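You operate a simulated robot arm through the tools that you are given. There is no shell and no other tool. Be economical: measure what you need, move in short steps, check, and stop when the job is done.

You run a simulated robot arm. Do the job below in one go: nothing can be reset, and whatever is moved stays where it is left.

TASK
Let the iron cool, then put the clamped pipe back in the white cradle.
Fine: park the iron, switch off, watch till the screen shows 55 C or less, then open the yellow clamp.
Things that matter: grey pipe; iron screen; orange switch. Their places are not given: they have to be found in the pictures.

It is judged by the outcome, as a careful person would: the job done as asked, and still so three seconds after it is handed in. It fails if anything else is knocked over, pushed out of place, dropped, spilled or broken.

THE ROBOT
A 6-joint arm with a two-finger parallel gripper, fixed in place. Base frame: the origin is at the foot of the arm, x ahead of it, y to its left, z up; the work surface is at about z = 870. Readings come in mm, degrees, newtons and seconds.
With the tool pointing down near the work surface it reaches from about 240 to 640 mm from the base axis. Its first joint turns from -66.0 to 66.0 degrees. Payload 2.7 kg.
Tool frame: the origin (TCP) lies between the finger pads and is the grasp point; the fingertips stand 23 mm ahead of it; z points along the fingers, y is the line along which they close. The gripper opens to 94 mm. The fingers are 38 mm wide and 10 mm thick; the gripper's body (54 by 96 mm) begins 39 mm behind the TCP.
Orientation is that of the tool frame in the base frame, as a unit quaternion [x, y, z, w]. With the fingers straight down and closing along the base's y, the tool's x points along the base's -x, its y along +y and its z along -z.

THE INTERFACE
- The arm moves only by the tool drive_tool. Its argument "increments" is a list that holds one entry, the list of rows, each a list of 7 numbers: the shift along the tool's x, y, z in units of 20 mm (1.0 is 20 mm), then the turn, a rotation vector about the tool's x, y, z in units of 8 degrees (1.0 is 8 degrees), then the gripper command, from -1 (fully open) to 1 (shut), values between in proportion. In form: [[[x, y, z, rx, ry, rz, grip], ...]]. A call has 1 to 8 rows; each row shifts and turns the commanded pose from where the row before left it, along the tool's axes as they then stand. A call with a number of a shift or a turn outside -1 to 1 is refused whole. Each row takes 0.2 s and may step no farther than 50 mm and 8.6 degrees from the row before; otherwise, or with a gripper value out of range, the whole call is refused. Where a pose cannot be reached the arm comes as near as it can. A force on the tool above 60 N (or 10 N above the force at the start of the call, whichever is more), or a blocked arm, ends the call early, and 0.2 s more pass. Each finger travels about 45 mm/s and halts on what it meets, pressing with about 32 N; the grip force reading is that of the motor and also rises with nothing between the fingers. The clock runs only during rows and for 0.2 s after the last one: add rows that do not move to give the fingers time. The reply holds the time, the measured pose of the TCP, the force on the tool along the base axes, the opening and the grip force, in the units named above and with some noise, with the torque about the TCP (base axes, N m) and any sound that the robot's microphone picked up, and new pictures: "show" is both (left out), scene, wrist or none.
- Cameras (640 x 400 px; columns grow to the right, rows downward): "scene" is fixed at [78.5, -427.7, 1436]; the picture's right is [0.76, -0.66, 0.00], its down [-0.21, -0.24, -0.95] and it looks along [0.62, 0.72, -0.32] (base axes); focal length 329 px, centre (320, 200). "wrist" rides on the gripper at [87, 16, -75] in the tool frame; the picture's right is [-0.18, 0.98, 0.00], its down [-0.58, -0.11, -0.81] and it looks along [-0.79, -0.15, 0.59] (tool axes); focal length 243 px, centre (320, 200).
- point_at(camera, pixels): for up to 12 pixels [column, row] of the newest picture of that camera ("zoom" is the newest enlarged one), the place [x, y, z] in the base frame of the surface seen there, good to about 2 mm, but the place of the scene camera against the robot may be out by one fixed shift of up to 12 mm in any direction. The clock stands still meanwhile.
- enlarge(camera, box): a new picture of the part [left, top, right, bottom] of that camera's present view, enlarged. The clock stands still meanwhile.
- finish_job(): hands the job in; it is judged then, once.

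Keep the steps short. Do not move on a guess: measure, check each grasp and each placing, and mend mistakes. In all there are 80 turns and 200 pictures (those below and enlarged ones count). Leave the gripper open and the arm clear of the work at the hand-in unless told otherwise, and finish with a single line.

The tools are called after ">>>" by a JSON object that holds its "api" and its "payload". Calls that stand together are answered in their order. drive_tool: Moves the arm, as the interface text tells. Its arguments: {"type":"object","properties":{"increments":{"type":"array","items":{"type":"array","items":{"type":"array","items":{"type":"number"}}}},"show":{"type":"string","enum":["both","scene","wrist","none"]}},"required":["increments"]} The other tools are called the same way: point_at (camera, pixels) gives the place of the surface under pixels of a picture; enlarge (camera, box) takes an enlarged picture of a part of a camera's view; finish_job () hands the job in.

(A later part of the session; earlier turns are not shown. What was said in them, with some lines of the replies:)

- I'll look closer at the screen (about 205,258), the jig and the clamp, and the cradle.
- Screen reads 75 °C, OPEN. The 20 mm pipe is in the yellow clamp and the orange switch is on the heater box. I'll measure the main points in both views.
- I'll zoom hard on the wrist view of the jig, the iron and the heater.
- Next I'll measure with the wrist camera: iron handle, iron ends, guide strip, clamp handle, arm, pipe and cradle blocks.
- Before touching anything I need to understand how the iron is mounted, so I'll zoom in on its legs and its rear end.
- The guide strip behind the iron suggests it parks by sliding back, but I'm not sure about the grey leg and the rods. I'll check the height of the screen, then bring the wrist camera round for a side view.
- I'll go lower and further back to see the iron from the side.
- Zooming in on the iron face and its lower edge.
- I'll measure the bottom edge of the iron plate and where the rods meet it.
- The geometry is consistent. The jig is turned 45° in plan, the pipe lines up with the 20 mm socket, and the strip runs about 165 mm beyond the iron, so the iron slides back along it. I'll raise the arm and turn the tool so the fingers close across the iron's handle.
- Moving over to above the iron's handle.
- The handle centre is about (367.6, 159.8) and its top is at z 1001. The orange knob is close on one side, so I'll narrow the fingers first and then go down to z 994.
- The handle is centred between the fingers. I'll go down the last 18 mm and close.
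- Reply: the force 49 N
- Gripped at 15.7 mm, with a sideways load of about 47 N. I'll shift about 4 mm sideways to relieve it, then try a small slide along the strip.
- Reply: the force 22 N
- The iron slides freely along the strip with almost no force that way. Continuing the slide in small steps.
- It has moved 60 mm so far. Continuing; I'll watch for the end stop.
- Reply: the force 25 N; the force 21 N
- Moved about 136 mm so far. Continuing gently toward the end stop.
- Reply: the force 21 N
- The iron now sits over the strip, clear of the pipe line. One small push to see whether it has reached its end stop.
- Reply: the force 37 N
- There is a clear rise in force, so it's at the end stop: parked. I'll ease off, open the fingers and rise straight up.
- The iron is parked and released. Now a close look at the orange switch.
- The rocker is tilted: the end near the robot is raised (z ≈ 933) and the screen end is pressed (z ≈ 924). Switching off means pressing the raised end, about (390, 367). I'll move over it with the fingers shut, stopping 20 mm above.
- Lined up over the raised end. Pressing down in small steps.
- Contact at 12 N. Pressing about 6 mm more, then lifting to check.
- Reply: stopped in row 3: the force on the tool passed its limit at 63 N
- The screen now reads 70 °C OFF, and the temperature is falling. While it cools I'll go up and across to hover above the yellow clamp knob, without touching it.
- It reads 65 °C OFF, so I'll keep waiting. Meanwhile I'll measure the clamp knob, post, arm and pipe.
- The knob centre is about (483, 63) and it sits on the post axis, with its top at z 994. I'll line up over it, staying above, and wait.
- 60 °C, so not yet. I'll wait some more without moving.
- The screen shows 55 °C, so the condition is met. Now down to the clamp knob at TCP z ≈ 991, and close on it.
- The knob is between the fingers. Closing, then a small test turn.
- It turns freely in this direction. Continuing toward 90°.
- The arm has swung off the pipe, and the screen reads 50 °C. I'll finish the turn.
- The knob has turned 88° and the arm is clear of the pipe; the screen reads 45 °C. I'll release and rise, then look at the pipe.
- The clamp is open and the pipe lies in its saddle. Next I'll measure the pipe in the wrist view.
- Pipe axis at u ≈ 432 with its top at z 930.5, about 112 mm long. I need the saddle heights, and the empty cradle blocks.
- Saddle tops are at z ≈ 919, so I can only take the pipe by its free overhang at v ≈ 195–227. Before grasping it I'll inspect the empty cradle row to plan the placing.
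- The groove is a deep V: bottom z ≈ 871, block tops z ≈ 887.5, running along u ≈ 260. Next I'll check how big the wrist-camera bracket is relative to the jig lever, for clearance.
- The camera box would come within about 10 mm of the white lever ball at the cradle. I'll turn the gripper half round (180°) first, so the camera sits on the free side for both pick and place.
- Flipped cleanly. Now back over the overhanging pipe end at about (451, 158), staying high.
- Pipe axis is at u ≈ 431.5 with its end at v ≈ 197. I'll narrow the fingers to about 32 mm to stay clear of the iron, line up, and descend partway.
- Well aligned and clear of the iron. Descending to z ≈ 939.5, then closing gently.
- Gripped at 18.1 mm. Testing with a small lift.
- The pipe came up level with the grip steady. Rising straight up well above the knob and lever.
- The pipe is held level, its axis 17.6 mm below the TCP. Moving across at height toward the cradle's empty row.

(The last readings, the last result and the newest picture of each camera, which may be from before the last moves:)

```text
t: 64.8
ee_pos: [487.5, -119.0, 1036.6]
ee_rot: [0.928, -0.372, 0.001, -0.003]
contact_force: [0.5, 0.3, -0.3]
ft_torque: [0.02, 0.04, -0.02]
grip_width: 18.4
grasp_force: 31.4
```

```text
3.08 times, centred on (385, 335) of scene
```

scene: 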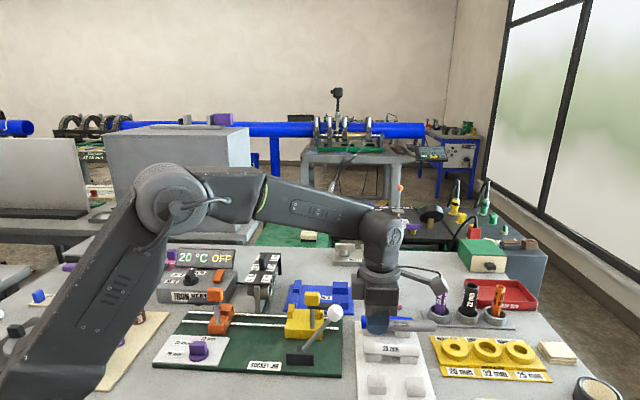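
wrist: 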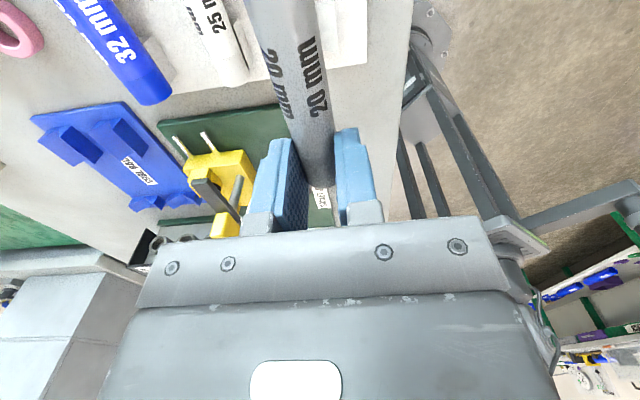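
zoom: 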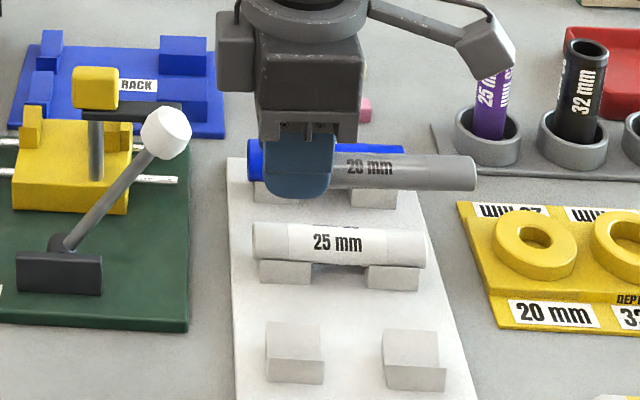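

Aligned over the empty row. Descending to about 45 mm above seat.

>>> {"api": "drive_tool", "payload": {"increments": [[[0, 0, 1, 0, 0, 0, 1], [0, 0, 1, 0, 0, 0, 1], [0, 0, 1, 0, 0, 0, 1], [0, 0, 1, 0, 0, 0, 1], [0, 0, 1, 0, 0, 0, 1], [0, 0, 0, 0, 0, 0, 1]]]}}

>>> {"api": "enlarge", "payload": {"camera": "scene", "box": [340, 320, 450, 400]}}

>>> {"api": "enlarge", "payload": {"camera": "wrist", "box": [220, 0, 400, 150]}}

```text
t: 66.2
ee_pos: [487.1, -119.6, 936.4]
ee_rot: [0.928, -0.373, 0.001, -0.002]
contact_force: [-0.3, -0.6, -0.3]
ft_torque: [0.03, 0.02, -0.01]
grip_width: 18.4
grasp_force: 31.9
```

scene: 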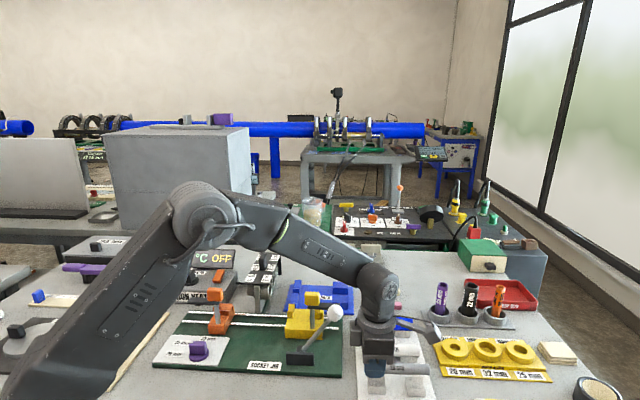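
wrist: 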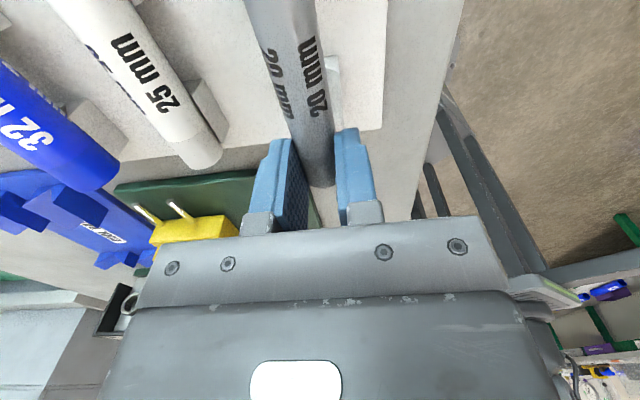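

```text
5.00 times, centred on (395, 360) of scene
```

zoom: 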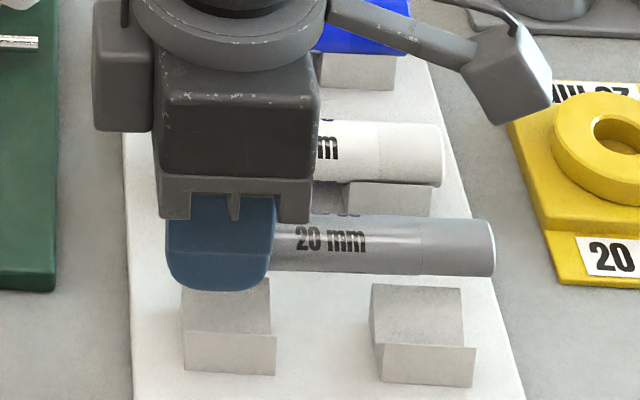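

```text
2.67 times, centred on (310, 75) of wrist
```

zoom: 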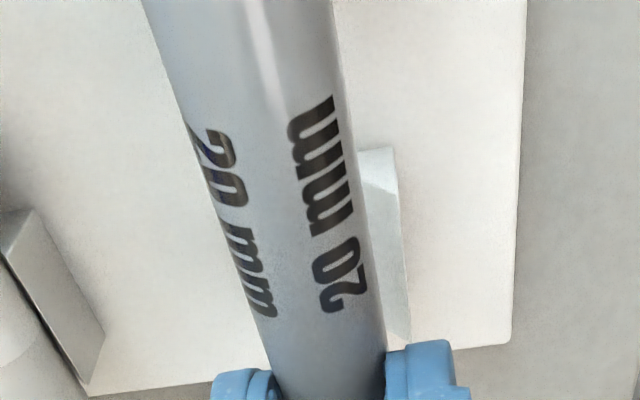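

I'll measure the far pipe end and the blocks in the same scene view, to confirm how it lines up.

>>> {"api": "point_at", "payload": {"camera": "scene", "pixels": [[391, 365], [360, 360]]}}

>>> {"api": "enlarge", "payload": {"camera": "scene", "box": [340, 320, 450, 400]}}

>>> {"api": "point_at", "payload": {"camera": "zoom", "pixels": [[488, 225], [488, 250], [400, 225], [330, 225], [330, 250], [465, 320], [375, 305], [270, 300], [185, 310], [455, 290], [420, 300], [400, 215]]}}

```text
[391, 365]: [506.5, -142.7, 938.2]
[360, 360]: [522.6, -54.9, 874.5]
```

```text
5.00 times, centred on (395, 360) of scene
```

zoom: 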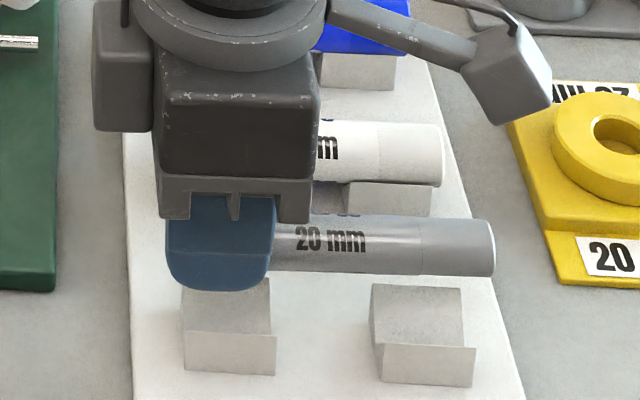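

```text
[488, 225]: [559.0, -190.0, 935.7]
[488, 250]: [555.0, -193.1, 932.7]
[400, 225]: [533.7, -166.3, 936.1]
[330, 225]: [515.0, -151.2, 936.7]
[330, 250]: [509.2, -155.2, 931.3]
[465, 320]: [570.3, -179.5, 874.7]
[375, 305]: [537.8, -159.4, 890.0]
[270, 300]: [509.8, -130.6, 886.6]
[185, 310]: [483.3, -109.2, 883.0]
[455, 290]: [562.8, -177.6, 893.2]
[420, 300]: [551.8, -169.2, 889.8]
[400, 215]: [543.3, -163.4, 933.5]
```

>>> {"api": "point_at", "payload": {"camera": "wrist", "pixels": [[300, 100], [310, 130], [290, 60], [282, 30], [278, 5], [318, 170], [290, 110], [322, 110], [355, 75], [352, 120]]}}

```text
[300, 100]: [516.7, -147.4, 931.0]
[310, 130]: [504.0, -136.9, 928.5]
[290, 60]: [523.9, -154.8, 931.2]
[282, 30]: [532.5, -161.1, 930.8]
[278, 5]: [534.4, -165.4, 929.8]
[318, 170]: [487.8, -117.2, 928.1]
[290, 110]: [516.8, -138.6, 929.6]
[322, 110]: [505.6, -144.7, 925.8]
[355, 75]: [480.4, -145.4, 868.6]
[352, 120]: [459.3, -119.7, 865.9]
```

Alignment confirmed: pipe at u ≈ 261 and groove at 260–262; it only needs a 2 mm shift back. Lowering until the tips are just above the block tops.

>>> {"api": "drive_tool", "payload": {"increments": [[[-0.1, 0.03, 0.4, 0, 0, 0, 1], [0, 0, 0.4, 0, 0, 0, 1], [0, 0, 0.25, 0, 0, 0, 1], [0, 0, 0.1, 0, 0, 0, 1], [0, 0, 0, 0, 0, 0, 1]]], "show": "scene"}}

>>> {"api": "enlarge", "payload": {"camera": "scene", "box": [340, 320, 450, 400]}}

```text
t: 67.4
ee_pos: [487.2, -118.7, 913.9]
ee_rot: [0.928, -0.372, 0.0, -0.003]
contact_force: [0.2, 0.9, -0.2]
ft_torque: [0.02, 0.02, -0.04]
grip_width: 18.2
grasp_force: 31.6
```

scene: 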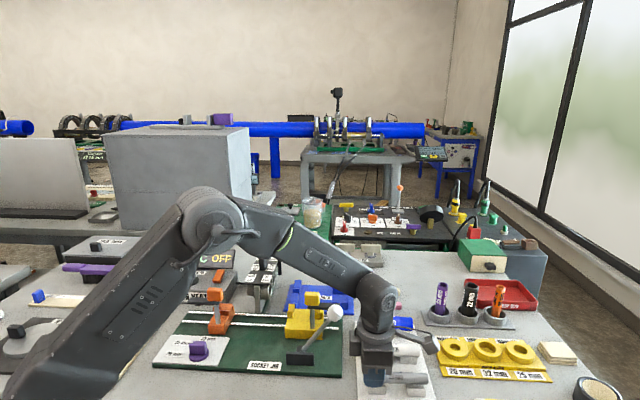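

```text
5.00 times, centred on (395, 360) of scene
```

zoom: 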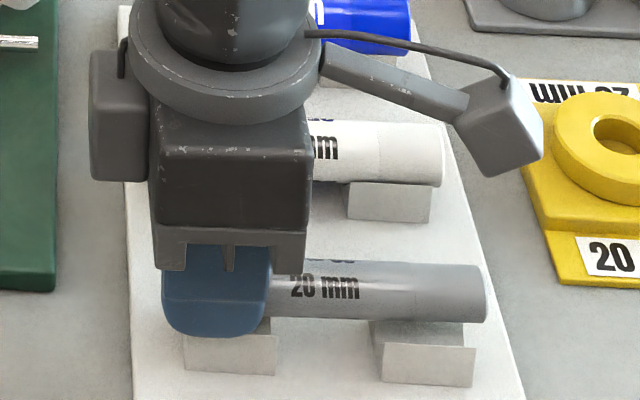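

No contact yet. Lowering in 1–1.5 mm steps.

>>> {"api": "drive_tool", "payload": {"increments": [[[0, 0, 0.07, 0, 0, 0, 1], [0, 0, 0.05, 0, 0, 0, 1], [0, 0, 0, 0, 0, 0, 1]]], "show": "none"}}

>>> {"api": "drive_tool", "payload": {"increments": [[[0, 0, 0.06, 0, 0, 0, 1], [0, 0, 0, 0, 0, 0, 1]]], "show": "none"}}

```text
t: 68.2
ee_pos: [486.2, -119.4, 910.7]
ee_rot: [0.928, -0.372, 0.001, -0.002]
contact_force: [-1.2, -0.5, 4.5]
ft_torque: [-0.06, 0.07, -0.01]
grip_width: 18.0
grasp_force: 31.7
```

```text
t: 68.8
ee_pos: [485.3, -118.9, 911.4]
ee_rot: [0.928, -0.372, 0.002, -0.002]
contact_force: [-6.5, 2.4, 21.1]
ft_torque: [-0.18, 0.35, -0.09]
grip_width: 18.0
grasp_force: 31.8
```

The tips are touching the block tops at TCP z ≈ 911. I'll back up about 1.5 mm and open slowly so the pipe settles into the V.

>>> {"api": "drive_tool", "payload": {"increments": [[[0, 0, -0.08, 0, 0, 0, 1], [0, 0, 0, 0, 0, 0, 0.6], [0, 0, 0, 0, 0, 0, 0.4], [0, 0, 0, 0, 0, 0, 0.3], [0, 0, 0, 0, 0, 0, 0.3]]]}}

>>> {"api": "enlarge", "payload": {"camera": "scene", "box": [340, 320, 450, 400]}}

```text
t: 70.0
ee_pos: [484.5, -119.8, 911.8]
ee_rot: [0.928, -0.372, 0.0, -0.002]
contact_force: [-3.6, -3.7, 0.2]
ft_torque: [-0.08, 0.04, -0.11]
grip_width: 30.5
grasp_force: 0.1
```

scene: 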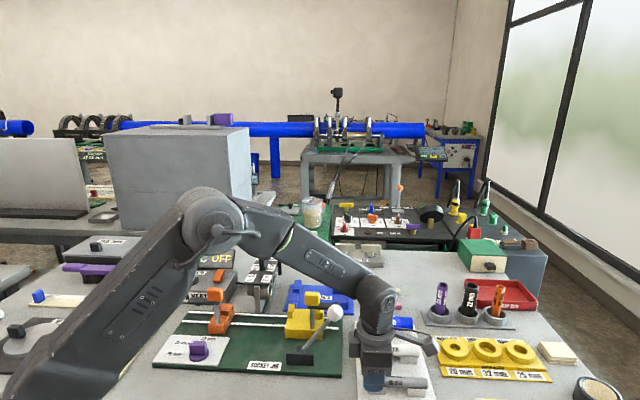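
wrist: 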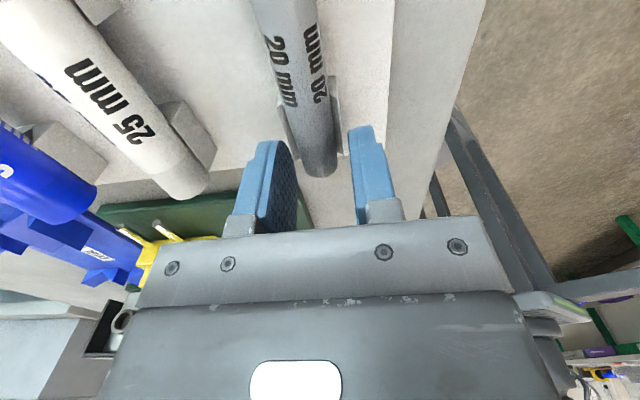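

```text
5.00 times, centred on (395, 360) of scene
```

zoom: 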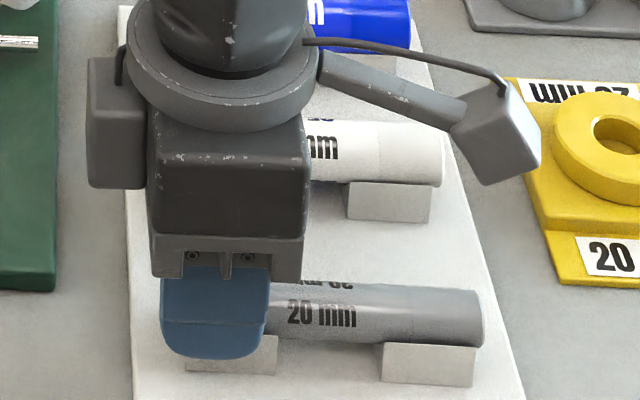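

The pipe has settled into the V blocks. Rising straight up.

>>> {"api": "drive_tool", "payload": {"increments": [[[0, 0, -0.3, 0, 0, 0, 0.3], [0, 0, -0.7, 0, 0, 0, 0.3], [0, 0, -1, 0, 0, 0, 0], [0, 0, -1, 0, 0, 0, -0.5], [0, 0, -1, 0, 0, 0, -1], [0, 0, -1, 0, 0, 0, -1], [0, 0, -1, 0, 0, 0, -1], [0, 0, -1, 0, 0, 0, -1]]], "show": "none"}}

>>> {"api": "drive_tool", "payload": {"increments": [[[0, 0, -1, 0, 0, 0, -1], [-0.5, 0.5, -1, 0, 0, 0, -1], [-1, 0.5, -1, 0, 0, 0, -1], [-1, 0.5, -1, 0, 0, 0, -1], [-1, 0.5, 0, 0, 0, 0, -1], [-1, 0, 0, 0, 0, 0, -1], [-1, 0, 0, 0, 0, 0, -1], [0, 0, 0, 0, 0, 0, -1]]]}}

>>> {"api": "enlarge", "payload": {"camera": "scene", "box": [340, 300, 450, 400]}}

>>> {"api": "enlarge", "payload": {"camera": "scene", "box": [150, 235, 360, 375]}}

```text
t: 71.8
ee_pos: [485.6, -119.3, 1051.6]
ee_rot: [0.928, -0.372, 0.001, -0.002]
contact_force: [-0.4, 0.1, -0.2]
ft_torque: [0.04, -0.04, -0.01]
grip_width: 93.8
grasp_force: 0.0
```

```text
t: 73.6
ee_pos: [378.4, -72.3, 1132.4]
ee_rot: [0.928, -0.372, 0.001, -0.002]
contact_force: [-0.9, -0.7, 0.1]
ft_torque: [0.0, 0.0, 0.01]
grip_width: 93.8
grasp_force: 0.0
```

scene: 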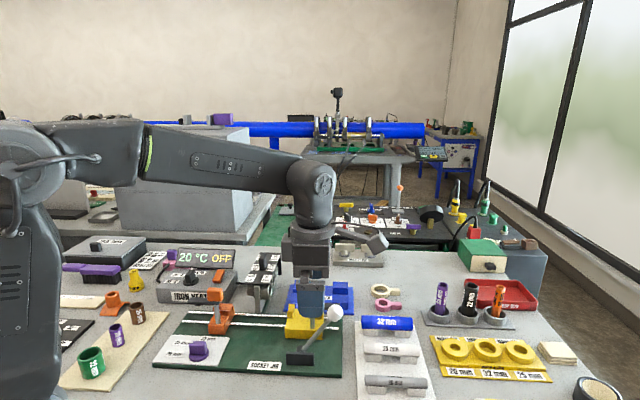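
wrist: 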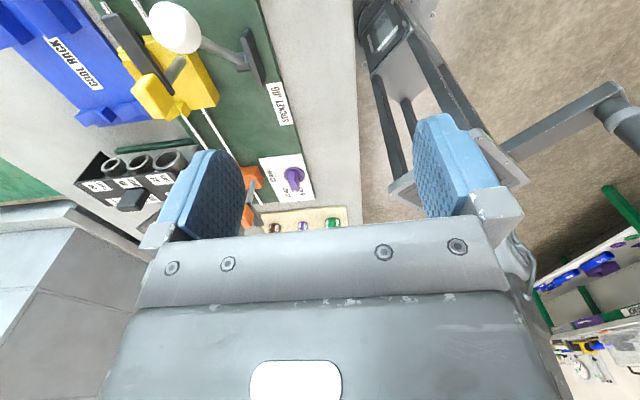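

```text
4.00 times, centred on (395, 350) of scene
```

zoom: 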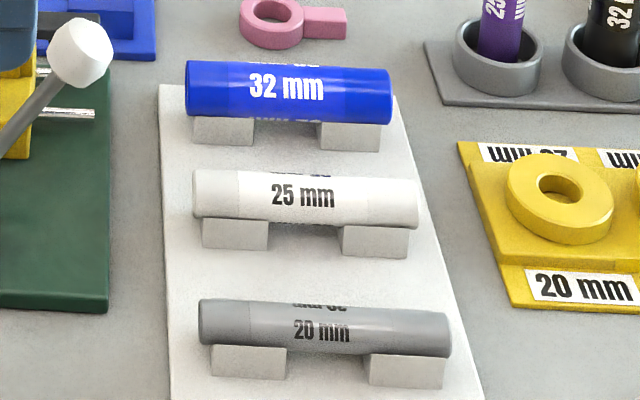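

```text
2.86 times, centred on (255, 305) of scene
```

zoom: 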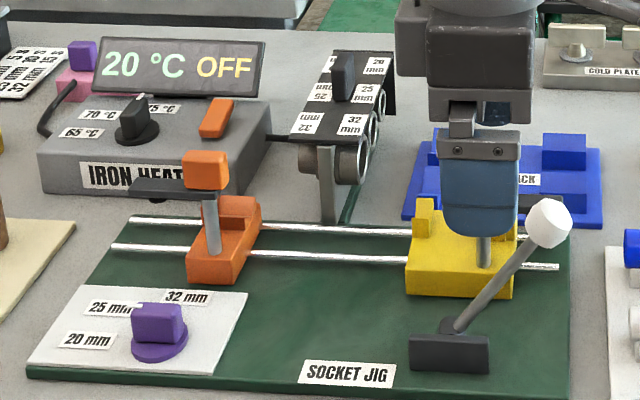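

The 20 mm pipe is seated level in both white blocks. The iron is parked and OFF at 20 °C, the clamp is open, nothing else has moved, and the gripper is open and clear. Handing in.

>>> {"api": "finish_job", "payload": {}}

```text
The job is handed in.
```

Job done: I parked the iron and switched it off, waited for the screen to show 55 °C before opening the yellow clamp, and the grey 20 mm pipe now sits in the white cradle.
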